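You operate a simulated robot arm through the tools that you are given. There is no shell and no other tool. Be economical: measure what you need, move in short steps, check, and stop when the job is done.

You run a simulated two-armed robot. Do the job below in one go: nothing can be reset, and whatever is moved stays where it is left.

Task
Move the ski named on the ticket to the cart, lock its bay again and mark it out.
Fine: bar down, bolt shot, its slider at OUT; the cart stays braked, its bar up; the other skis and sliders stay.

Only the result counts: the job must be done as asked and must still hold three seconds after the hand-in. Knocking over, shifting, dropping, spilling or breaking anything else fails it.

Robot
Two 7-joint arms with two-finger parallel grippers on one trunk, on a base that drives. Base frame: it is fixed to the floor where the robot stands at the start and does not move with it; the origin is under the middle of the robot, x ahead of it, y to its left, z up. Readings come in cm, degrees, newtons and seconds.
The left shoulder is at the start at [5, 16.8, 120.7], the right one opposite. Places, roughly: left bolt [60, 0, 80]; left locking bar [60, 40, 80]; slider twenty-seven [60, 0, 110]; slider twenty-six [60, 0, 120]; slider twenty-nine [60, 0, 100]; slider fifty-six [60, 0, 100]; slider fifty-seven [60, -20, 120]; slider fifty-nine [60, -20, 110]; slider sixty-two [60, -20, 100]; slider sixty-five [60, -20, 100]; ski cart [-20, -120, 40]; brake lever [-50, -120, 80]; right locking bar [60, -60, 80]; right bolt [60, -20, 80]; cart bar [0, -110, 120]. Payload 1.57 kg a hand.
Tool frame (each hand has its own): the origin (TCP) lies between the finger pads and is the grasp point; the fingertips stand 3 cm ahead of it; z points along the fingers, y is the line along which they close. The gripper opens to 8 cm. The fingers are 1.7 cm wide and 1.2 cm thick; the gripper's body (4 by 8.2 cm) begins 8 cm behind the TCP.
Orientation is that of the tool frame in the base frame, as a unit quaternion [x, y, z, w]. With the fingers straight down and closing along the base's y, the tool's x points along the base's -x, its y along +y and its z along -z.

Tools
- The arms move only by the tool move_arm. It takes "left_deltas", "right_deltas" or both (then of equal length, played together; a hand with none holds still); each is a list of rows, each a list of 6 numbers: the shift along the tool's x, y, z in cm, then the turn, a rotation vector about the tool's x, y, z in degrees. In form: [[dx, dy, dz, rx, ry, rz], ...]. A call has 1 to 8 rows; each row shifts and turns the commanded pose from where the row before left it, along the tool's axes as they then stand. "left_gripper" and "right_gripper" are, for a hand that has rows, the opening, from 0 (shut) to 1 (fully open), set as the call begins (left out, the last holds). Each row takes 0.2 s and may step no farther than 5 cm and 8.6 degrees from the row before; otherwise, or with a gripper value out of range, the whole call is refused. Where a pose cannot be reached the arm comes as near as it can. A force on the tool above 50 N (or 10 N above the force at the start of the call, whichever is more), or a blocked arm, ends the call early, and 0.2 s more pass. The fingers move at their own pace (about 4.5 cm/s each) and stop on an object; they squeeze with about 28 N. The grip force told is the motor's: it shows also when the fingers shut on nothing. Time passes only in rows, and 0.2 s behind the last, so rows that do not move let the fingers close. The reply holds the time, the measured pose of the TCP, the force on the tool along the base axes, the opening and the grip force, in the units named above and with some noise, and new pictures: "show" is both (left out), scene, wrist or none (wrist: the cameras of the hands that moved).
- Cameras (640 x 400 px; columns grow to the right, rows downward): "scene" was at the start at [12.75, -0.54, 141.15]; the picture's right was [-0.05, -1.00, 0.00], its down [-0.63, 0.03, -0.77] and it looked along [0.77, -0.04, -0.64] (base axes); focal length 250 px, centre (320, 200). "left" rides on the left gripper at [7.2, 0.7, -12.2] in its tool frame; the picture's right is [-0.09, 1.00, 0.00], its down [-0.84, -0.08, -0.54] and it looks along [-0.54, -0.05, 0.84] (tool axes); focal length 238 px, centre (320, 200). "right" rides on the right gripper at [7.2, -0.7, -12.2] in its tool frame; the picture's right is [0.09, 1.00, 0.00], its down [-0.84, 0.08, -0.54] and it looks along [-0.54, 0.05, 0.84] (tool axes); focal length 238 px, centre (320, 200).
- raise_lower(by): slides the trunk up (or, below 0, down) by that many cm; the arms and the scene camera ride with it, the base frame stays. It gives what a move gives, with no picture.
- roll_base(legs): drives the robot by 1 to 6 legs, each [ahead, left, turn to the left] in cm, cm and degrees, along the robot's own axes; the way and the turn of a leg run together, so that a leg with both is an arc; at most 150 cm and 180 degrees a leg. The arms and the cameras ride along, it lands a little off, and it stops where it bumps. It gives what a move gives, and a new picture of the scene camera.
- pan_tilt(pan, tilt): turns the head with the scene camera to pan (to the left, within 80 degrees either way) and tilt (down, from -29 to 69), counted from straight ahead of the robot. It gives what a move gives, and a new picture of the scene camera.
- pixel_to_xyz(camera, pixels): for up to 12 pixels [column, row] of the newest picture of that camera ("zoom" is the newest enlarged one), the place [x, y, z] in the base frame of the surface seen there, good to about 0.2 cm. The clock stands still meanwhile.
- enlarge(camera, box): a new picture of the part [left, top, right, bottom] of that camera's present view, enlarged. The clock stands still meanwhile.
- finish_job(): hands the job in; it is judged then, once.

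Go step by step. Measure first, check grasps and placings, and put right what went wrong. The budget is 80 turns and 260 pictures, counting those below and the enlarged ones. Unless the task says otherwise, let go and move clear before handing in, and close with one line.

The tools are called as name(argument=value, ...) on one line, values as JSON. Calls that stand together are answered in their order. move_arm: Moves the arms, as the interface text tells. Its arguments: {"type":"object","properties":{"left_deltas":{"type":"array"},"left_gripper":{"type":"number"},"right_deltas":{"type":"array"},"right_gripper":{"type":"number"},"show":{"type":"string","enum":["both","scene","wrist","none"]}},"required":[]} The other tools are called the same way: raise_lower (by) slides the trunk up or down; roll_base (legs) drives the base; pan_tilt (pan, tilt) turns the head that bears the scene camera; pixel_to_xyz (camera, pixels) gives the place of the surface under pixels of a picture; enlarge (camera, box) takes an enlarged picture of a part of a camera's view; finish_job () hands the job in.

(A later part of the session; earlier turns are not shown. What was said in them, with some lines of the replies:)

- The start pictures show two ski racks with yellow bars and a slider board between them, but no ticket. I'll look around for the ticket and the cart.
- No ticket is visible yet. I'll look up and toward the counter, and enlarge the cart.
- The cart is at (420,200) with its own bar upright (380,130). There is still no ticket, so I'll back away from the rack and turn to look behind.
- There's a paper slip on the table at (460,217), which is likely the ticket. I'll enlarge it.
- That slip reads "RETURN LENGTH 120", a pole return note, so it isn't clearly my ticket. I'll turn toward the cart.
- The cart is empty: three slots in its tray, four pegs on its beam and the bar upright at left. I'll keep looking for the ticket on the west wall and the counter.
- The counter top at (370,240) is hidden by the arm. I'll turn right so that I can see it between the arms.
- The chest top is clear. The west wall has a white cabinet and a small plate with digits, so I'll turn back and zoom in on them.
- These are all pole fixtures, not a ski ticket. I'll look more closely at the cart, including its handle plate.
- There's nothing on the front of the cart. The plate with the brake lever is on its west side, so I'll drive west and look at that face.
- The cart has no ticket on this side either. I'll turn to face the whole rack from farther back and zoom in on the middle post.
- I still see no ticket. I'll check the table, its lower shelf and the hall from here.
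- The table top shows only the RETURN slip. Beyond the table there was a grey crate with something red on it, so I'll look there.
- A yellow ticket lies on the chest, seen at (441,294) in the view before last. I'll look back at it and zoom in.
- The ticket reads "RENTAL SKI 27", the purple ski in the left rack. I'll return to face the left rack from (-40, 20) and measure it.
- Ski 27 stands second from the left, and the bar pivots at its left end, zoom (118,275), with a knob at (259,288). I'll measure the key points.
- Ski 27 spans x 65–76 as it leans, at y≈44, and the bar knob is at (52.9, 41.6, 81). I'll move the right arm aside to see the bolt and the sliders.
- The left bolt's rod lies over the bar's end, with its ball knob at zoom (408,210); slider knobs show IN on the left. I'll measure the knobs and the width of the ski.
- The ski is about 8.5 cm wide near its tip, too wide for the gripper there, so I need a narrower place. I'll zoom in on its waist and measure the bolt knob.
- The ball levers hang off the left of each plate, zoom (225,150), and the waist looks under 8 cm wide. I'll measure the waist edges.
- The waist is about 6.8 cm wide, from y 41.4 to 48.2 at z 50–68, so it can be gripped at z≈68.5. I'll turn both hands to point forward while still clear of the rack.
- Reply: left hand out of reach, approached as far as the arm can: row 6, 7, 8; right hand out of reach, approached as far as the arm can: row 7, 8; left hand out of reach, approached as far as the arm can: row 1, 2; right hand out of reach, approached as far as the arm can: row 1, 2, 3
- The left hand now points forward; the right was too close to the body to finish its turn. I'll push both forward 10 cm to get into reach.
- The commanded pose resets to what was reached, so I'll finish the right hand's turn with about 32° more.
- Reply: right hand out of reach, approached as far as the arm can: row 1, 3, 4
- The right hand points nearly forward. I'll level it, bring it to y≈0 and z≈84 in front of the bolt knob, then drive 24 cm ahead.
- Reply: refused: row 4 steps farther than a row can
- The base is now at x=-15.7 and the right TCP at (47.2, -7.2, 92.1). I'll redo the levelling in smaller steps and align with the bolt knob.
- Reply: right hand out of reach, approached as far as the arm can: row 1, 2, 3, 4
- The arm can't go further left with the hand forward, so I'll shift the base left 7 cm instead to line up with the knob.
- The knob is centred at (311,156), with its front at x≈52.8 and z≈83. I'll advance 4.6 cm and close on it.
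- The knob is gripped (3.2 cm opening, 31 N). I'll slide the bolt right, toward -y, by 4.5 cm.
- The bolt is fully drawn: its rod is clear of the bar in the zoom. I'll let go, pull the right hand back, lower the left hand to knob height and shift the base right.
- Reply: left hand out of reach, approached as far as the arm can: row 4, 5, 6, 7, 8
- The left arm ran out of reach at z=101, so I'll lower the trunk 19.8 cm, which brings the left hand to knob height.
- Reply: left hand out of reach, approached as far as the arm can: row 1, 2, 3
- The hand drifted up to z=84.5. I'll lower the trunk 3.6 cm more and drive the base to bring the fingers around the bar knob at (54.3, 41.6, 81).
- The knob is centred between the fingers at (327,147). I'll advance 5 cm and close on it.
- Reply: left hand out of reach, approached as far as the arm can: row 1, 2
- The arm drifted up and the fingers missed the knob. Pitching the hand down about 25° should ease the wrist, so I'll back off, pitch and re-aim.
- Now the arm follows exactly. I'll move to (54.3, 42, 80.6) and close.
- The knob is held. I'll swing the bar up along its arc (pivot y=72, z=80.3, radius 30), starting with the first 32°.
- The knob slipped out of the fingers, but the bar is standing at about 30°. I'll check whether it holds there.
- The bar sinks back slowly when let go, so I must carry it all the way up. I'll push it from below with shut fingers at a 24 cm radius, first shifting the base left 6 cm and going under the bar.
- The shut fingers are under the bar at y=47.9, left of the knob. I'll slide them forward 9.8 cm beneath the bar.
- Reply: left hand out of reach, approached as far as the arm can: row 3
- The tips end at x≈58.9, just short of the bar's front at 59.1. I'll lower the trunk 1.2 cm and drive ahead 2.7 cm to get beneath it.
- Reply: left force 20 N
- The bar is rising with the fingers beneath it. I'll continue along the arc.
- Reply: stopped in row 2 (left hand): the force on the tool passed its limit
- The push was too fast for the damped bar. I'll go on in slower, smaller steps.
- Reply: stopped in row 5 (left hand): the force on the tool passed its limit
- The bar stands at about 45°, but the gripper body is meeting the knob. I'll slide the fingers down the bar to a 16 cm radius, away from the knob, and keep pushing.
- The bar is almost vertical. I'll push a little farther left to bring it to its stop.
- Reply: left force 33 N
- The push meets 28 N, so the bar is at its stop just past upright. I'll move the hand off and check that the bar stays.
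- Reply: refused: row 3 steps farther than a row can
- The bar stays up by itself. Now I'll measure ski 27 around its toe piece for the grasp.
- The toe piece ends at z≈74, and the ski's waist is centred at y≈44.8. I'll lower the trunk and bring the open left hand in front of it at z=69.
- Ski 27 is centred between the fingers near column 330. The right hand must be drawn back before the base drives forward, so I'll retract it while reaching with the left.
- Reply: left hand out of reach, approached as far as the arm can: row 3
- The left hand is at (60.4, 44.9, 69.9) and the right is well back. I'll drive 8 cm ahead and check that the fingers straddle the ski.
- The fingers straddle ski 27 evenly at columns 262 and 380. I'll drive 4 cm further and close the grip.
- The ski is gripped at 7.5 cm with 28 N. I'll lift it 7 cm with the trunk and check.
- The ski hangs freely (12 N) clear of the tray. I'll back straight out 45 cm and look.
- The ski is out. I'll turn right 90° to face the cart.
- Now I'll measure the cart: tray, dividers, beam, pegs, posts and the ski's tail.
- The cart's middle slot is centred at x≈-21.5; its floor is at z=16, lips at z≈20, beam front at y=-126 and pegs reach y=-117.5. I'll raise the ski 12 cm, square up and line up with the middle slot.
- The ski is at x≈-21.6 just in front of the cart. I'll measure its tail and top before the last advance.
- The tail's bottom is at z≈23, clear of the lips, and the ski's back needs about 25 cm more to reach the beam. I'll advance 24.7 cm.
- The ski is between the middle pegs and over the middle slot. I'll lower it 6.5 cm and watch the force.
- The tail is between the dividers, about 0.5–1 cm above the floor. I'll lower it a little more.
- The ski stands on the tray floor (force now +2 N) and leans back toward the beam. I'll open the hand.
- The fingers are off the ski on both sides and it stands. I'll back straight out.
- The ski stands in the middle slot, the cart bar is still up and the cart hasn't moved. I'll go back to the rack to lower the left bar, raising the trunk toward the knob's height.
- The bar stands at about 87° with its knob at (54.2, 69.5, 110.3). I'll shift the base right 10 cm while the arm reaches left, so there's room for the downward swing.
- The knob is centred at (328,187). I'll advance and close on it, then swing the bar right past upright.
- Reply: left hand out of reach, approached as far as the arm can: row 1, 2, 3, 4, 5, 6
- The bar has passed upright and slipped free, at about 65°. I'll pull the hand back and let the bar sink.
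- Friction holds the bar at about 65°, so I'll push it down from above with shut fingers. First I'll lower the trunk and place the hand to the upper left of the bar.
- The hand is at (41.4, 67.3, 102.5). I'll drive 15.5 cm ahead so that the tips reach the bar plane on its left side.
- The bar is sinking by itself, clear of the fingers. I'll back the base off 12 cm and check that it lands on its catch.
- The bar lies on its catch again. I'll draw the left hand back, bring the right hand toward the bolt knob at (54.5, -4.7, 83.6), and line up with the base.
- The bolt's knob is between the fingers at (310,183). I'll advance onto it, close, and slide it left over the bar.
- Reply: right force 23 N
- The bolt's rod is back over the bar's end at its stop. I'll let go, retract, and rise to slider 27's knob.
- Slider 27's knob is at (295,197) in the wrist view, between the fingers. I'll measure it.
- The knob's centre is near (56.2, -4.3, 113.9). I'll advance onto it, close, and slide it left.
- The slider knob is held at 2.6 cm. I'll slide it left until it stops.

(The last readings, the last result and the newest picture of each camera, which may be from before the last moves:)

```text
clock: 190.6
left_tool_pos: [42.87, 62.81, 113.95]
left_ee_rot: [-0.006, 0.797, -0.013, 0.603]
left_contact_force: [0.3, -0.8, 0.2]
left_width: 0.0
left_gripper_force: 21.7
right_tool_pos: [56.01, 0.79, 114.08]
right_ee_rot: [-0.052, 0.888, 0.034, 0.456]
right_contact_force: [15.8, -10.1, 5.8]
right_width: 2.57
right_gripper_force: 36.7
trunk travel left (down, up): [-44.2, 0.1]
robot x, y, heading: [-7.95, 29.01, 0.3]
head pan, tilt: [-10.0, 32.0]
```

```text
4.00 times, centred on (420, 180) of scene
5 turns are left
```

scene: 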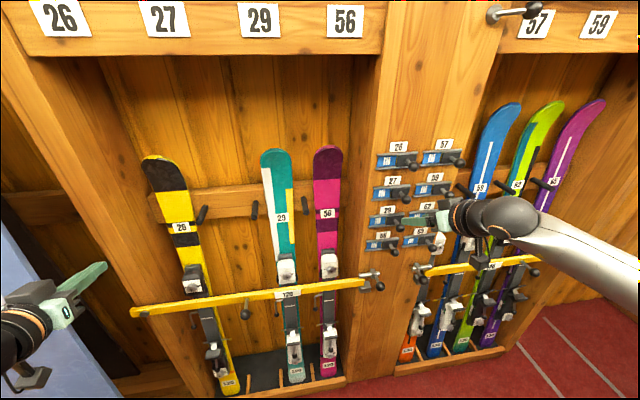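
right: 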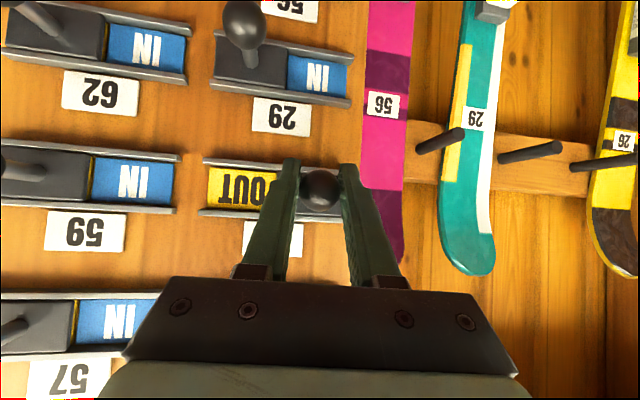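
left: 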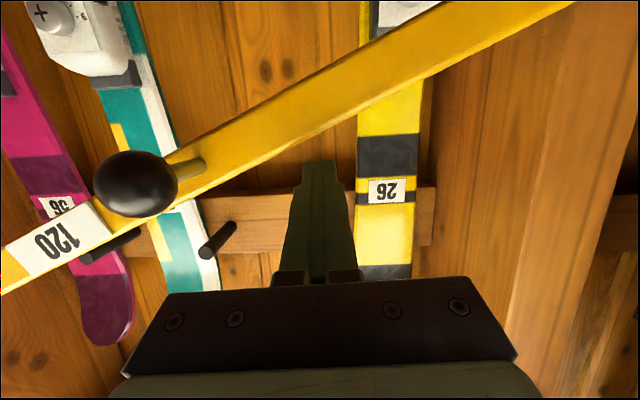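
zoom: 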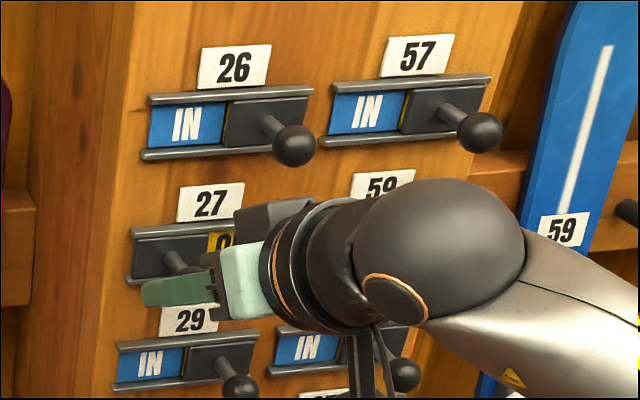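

Slider 27 now shows OUT with its block at the left end of the track. I'll open, back away and check.

move_arm(right_deltas=[[0, 0, 0, 0, 0, 0], [0, 0, 0, 0, 0, 0], [0, 0, -4, 0, 0, 0], [0, 0, -4, 0, 0, 0], [0, 0, -3, 0, 0, 0], [0, 0, 0, 0, 0, 0]], right_gripper=0.6, show="wrist")

roll_base(legs=[[-25, 0, 0]])

enlarge(camera="scene", box=[300, 110, 460, 290])

pan_tilt(pan=-70, tilt=28)

```text
clock: 192.0
left_tool_pos: [42.57, 63.06, 113.99]
left_ee_rot: [-0.006, 0.797, -0.012, 0.604]
left_contact_force: [0.1, -0.5, 0.2]
left_width: 0.0
left_gripper_force: 20.7
right_tool_pos: [47.12, -0.29, 120.27]
right_ee_rot: [-0.053, 0.888, 0.036, 0.455]
right_contact_force: [-0.2, 0.6, 0.6]
right_width: 4.82
right_gripper_force: 0.0
trunk travel left (down, up): [-44.2, 0.1]
robot x, y, heading: [-7.35, 29.47, 0.3]
head pan, tilt: [-10.0, 32.0]
```

right: 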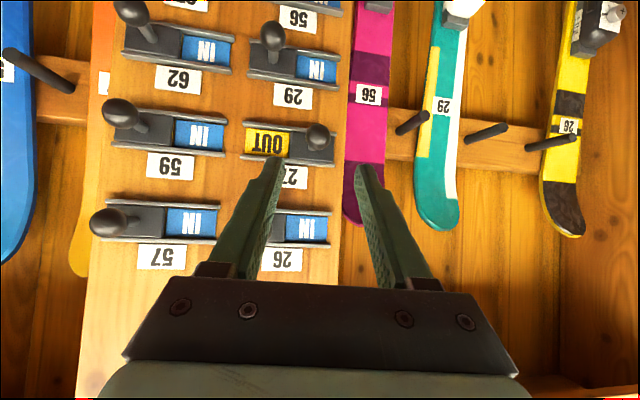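

```text
clock: 193.8
left_tool_pos: [17.79, 62.92, 113.97]
left_ee_rot: [-0.007, 0.797, -0.013, 0.604]
left_contact_force: [0.2, 0.4, 0.2]
left_width: 0.03
left_gripper_force: 21.7
right_tool_pos: [22.29, -0.26, 120.37]
right_ee_rot: [-0.054, 0.888, 0.036, 0.455]
right_contact_force: [-0.9, 0.1, -0.5]
right_width: 4.78
right_gripper_force: 0.2
trunk travel left (down, up): [-44.2, 0.1]
robot x, y, heading: [-32.73, 29.34, -0.0]
head pan, tilt: [-10.0, 32.0]
```

scene: 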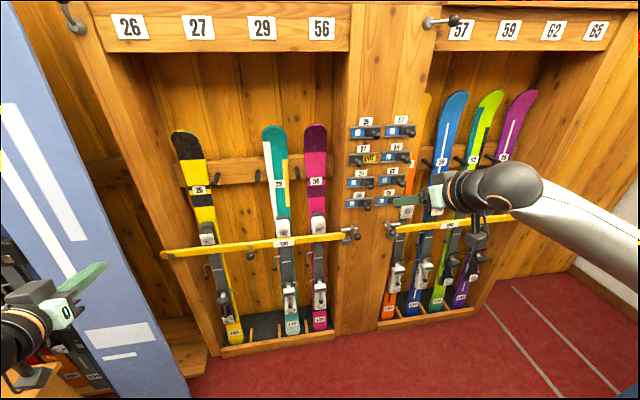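

```text
2.22 times, centred on (380, 200) of scene
```

zoom: 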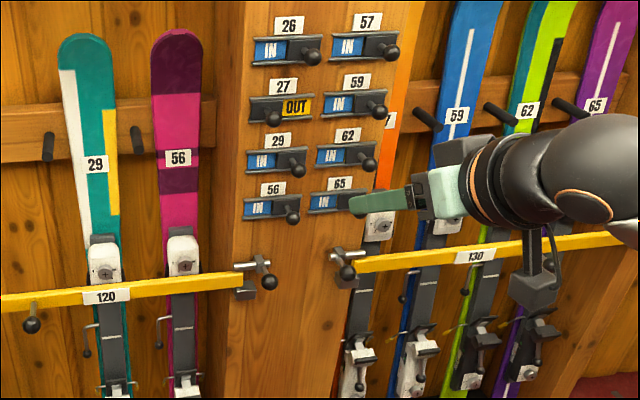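

```text
clock: 195.1
left_tool_pos: [17.93, 62.94, 114.1]
left_ee_rot: [-0.007, 0.797, -0.013, 0.604]
left_contact_force: [-0.4, -0.1, 0.4]
left_width: 0.0
left_gripper_force: 21.5
right_tool_pos: [22.43, -0.33, 120.25]
right_ee_rot: [-0.054, 0.888, 0.036, 0.455]
right_contact_force: [0.5, 1.1, 0.3]
right_width: 4.79
right_gripper_force: 0.0
trunk travel left (down, up): [-44.2, 0.1]
robot x, y, heading: [-32.81, 29.07, 0.2]
head pan, tilt: [-70.0, 28.0]
4 turns are left
```

scene: 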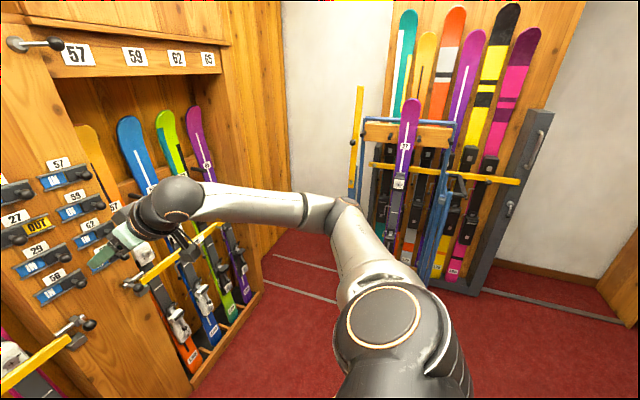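

Everything checks out: slider 27 shows OUT and the others show IN. The bar is down with the bolt's rod over it, and ski 27 stands in the cart with the cart bar up. I'm handing in.

finish_job()

```text
The job is handed in.
```

Ski 27, the one named on the ticket, is in the cart's middle slot. The left bar is down with its bolt shot, and slider 27 is at OUT. The cart's bar is still up, I never touched its brake, and the other skis and sliders look unchanged. The job is handed in.
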